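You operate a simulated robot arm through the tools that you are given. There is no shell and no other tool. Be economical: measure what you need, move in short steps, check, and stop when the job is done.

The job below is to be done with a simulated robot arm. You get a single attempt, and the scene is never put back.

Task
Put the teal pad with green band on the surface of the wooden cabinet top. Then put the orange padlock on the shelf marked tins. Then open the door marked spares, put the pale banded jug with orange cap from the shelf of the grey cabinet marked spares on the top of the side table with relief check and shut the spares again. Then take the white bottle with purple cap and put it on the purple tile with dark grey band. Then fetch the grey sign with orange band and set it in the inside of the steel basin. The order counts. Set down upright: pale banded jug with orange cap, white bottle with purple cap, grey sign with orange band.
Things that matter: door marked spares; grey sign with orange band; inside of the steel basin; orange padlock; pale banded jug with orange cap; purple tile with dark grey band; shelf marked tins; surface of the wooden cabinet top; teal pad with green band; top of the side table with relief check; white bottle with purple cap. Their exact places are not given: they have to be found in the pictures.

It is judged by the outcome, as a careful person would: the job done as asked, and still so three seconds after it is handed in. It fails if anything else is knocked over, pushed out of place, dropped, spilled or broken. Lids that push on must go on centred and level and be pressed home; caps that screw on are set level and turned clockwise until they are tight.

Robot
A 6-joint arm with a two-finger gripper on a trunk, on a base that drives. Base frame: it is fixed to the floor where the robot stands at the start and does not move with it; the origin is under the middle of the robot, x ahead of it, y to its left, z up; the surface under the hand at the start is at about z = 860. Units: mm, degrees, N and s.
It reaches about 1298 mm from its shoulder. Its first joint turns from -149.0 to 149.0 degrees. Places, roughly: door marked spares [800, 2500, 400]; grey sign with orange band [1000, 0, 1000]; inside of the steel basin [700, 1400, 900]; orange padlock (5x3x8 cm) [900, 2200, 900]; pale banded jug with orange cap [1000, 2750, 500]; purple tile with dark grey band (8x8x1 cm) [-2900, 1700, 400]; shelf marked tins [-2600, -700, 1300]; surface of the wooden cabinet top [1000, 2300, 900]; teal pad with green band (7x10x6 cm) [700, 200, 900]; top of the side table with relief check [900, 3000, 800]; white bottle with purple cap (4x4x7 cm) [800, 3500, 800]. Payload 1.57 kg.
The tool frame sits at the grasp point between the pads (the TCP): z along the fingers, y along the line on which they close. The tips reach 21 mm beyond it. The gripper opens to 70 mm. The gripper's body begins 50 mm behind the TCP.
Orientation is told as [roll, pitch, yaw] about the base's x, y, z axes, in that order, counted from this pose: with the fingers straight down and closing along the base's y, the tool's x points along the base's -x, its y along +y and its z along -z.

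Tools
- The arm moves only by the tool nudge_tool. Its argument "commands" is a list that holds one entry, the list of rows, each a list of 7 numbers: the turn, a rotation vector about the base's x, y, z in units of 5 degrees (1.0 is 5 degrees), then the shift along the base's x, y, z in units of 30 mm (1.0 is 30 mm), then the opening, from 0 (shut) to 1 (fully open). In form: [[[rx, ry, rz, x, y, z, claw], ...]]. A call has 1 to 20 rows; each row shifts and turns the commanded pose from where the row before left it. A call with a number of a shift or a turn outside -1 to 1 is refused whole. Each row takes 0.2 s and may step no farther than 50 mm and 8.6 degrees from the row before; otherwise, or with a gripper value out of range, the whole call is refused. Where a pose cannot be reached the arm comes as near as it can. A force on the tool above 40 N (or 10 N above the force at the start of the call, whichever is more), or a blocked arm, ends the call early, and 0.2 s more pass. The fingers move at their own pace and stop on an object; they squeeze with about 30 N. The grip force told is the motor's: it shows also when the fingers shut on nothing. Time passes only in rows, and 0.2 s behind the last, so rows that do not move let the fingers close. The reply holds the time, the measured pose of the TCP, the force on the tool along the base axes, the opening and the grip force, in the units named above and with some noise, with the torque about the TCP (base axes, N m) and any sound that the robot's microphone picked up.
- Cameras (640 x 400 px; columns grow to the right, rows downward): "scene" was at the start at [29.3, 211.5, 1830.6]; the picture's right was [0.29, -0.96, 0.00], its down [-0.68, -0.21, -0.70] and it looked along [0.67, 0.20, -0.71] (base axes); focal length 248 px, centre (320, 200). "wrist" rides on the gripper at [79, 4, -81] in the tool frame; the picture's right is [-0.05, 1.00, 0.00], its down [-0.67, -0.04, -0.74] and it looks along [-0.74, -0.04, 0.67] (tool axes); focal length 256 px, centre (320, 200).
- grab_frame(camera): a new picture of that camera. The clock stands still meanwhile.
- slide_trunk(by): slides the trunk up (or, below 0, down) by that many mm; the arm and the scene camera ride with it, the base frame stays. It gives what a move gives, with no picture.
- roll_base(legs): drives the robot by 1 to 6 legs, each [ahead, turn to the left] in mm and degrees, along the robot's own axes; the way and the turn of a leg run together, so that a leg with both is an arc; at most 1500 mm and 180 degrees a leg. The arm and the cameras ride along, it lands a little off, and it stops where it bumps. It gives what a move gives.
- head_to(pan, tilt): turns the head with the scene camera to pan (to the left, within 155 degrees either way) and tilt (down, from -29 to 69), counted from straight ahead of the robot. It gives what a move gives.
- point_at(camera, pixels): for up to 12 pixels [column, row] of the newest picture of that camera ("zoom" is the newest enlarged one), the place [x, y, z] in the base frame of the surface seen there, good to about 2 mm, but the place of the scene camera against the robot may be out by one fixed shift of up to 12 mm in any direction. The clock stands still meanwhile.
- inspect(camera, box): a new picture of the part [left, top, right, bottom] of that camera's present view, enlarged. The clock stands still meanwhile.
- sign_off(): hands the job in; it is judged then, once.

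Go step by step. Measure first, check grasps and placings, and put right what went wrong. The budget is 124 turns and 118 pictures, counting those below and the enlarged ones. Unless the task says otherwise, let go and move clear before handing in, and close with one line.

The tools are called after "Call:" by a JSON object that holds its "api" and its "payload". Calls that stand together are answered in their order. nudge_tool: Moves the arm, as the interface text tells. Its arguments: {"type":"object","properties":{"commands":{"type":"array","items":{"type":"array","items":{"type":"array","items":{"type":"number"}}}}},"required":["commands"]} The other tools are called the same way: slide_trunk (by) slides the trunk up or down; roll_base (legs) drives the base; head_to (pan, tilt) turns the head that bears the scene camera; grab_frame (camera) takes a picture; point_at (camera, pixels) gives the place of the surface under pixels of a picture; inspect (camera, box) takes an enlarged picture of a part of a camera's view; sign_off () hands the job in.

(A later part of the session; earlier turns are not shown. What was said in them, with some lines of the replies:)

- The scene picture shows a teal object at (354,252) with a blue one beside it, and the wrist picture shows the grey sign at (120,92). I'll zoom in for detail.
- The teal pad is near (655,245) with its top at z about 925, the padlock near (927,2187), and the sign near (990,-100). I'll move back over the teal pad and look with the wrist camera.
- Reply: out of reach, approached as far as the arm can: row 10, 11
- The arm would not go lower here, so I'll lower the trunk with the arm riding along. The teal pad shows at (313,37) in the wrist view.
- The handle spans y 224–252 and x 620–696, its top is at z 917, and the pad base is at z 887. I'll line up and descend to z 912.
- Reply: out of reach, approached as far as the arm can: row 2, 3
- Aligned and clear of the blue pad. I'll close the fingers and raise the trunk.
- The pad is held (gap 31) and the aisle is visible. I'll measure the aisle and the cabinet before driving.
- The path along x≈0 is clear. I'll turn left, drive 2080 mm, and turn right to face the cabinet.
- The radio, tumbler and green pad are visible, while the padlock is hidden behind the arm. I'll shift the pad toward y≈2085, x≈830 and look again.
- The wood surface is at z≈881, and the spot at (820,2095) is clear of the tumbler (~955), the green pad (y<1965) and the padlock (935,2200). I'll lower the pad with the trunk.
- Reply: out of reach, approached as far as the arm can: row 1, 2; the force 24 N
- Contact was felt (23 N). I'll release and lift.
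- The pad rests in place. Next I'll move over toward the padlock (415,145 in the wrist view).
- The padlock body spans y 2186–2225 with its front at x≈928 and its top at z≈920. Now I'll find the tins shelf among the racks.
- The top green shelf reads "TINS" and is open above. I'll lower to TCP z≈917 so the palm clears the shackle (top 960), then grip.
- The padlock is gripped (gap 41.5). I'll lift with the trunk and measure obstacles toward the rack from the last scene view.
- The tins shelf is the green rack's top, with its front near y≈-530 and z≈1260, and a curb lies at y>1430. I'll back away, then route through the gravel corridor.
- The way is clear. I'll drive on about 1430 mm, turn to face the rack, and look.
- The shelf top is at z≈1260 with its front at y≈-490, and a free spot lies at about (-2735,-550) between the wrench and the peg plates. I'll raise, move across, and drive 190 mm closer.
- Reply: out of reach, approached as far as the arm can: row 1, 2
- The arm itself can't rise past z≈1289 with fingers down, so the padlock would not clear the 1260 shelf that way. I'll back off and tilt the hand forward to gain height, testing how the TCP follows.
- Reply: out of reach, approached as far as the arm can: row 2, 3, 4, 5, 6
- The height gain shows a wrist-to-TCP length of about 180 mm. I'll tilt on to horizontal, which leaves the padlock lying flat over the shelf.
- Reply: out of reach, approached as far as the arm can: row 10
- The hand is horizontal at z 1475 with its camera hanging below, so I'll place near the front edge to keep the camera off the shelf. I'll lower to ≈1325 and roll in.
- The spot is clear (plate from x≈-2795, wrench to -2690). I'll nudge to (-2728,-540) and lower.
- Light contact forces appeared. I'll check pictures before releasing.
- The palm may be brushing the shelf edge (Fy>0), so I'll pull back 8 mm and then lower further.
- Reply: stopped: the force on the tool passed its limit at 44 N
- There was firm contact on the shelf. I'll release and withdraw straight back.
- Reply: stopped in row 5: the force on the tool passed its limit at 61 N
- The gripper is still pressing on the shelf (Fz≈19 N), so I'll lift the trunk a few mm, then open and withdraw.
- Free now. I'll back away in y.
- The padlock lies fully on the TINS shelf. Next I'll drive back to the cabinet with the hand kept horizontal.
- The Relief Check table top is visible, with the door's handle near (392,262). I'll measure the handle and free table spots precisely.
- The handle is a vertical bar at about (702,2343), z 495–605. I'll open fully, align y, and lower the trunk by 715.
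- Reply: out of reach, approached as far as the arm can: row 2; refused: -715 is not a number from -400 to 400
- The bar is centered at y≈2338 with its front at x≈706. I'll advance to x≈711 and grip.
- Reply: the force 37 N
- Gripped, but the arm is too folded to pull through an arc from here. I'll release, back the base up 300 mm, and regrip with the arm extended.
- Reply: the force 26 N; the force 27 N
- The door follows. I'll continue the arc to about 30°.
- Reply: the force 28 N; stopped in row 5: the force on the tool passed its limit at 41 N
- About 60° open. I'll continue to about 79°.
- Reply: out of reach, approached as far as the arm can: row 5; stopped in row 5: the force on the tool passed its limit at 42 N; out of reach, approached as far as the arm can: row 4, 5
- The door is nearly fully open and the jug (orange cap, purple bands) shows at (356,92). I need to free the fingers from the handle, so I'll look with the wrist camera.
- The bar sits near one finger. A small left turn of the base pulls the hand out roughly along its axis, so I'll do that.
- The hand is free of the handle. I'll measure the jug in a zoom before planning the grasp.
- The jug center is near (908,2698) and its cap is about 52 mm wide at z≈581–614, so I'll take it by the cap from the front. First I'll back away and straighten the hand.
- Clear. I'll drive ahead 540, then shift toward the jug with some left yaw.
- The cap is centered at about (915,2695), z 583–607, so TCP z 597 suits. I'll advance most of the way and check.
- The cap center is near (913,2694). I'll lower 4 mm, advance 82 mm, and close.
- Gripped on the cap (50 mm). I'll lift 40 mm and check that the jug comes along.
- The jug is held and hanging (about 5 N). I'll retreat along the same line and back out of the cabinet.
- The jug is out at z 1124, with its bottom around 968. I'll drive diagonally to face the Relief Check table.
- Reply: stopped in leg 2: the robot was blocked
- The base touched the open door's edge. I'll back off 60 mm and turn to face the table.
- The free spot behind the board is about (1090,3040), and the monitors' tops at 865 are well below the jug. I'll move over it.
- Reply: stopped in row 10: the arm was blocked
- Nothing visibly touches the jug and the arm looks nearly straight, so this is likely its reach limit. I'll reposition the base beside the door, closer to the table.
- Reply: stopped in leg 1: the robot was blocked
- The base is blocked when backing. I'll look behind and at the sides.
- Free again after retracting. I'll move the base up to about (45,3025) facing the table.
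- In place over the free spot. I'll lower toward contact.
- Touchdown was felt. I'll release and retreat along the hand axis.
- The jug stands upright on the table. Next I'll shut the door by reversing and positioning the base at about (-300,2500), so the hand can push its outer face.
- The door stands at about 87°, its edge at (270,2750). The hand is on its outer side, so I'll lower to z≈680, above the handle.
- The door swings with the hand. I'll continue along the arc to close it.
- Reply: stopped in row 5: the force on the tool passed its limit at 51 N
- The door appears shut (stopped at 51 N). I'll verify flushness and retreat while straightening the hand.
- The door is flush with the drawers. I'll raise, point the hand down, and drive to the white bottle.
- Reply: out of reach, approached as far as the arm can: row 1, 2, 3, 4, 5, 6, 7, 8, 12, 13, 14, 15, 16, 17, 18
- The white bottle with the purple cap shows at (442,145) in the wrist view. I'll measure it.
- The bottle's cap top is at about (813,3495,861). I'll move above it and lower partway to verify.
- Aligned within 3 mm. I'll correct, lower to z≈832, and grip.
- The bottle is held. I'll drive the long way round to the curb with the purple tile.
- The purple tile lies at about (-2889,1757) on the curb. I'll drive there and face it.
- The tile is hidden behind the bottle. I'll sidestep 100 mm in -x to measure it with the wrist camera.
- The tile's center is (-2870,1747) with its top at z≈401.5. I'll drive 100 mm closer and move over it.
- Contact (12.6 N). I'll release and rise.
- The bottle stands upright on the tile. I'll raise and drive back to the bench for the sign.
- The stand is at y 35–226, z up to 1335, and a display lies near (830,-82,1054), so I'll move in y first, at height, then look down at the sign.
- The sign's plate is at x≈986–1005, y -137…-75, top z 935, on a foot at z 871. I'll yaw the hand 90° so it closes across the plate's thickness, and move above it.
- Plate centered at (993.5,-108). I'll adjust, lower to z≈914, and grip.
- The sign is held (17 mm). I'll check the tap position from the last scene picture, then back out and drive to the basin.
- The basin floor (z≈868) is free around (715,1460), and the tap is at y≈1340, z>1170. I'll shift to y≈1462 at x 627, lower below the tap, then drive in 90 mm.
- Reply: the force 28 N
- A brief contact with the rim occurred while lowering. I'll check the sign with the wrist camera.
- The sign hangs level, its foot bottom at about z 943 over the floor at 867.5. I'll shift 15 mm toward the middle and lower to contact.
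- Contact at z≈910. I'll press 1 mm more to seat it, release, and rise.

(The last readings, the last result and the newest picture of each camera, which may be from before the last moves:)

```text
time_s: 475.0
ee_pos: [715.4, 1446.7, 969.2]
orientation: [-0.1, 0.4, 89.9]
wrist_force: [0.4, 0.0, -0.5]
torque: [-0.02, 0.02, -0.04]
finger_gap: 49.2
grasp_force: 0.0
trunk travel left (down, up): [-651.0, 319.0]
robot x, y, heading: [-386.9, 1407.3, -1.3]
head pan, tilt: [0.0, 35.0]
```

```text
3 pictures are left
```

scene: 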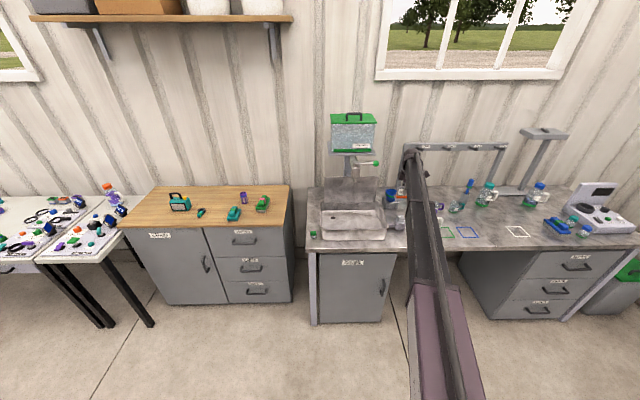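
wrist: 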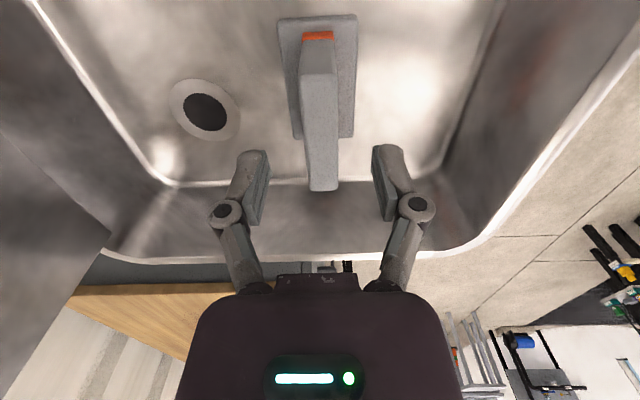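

The sign stands upright in the basin. I'll rise a bit, back out clear, and take a final look.

Call:
{"api": "slide_trunk", "payload": {"by": 35}}

Call:
{"api": "roll_base", "payload": {"legs": [[-250, 0]]}}

Call:
{"api": "grab_frame", "payload": {"camera": "scene"}}

Call:
{"api": "inspect", "payload": {"camera": "scene", "box": [280, 120, 640, 260]}}

```text
time_s: 475.8
ee_pos: [715.9, 1447.1, 1004.6]
orientation: [0.0, 0.5, 89.9]
wrist_force: [0.4, -0.1, 0.3]
torque: [0.02, 0.01, 0.04]
finger_gap: 49.0
grasp_force: 0.1
trunk travel left (down, up): [-686.0, 284.0]
robot x, y, heading: [-389.7, 1412.8, -1.4]
head pan, tilt: [0.0, 35.0]
```

```text
time_s: 478.0
ee_pos: [457.7, 1454.5, 1003.9]
orientation: [0.0, 0.5, 90.0]
wrist_force: [0.2, -0.6, 1.2]
torque: [-0.03, -0.01, -0.01]
finger_gap: 48.8
grasp_force: 0.0
trunk travel left (down, up): [-686.0, 284.0]
robot x, y, heading: [-649.4, 1417.8, -1.5]
head pan, tilt: [0.0, 35.0]
```

```text
2 pictures are left
```

scene: 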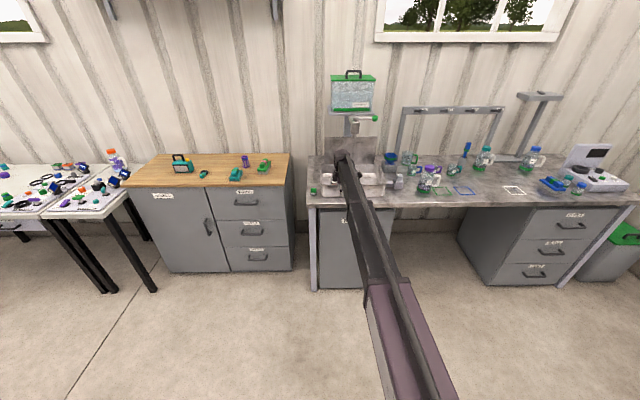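

```text
1.78 times, centred on (460, 190) of scene
```

zoom: 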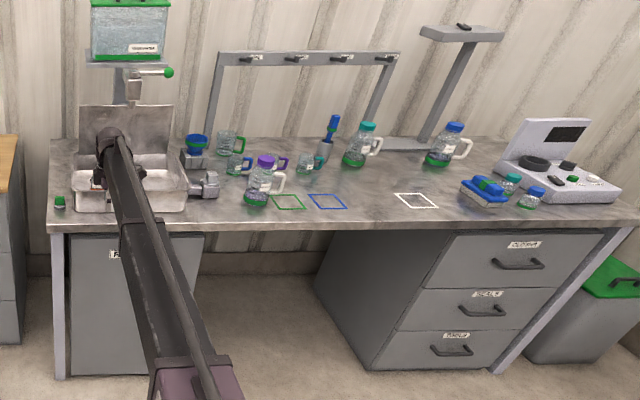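

Everything is in place: the door is shut, the pad, jug and sign are where they were asked for, and the bench looks undisturbed. I'll hand the job in.

Call:
{"api": "sign_off", "payload": {}}

```text
The job is handed in.
```

All five steps are done in the order given, and the job is handed in. The jug, bottle and sign were upright when I last saw them, the padlock is lying flat on the tins shelf, and the spares door is shut. While I was lowering the sign, its foot touched the basin rim, but it ended up standing level in the basin.
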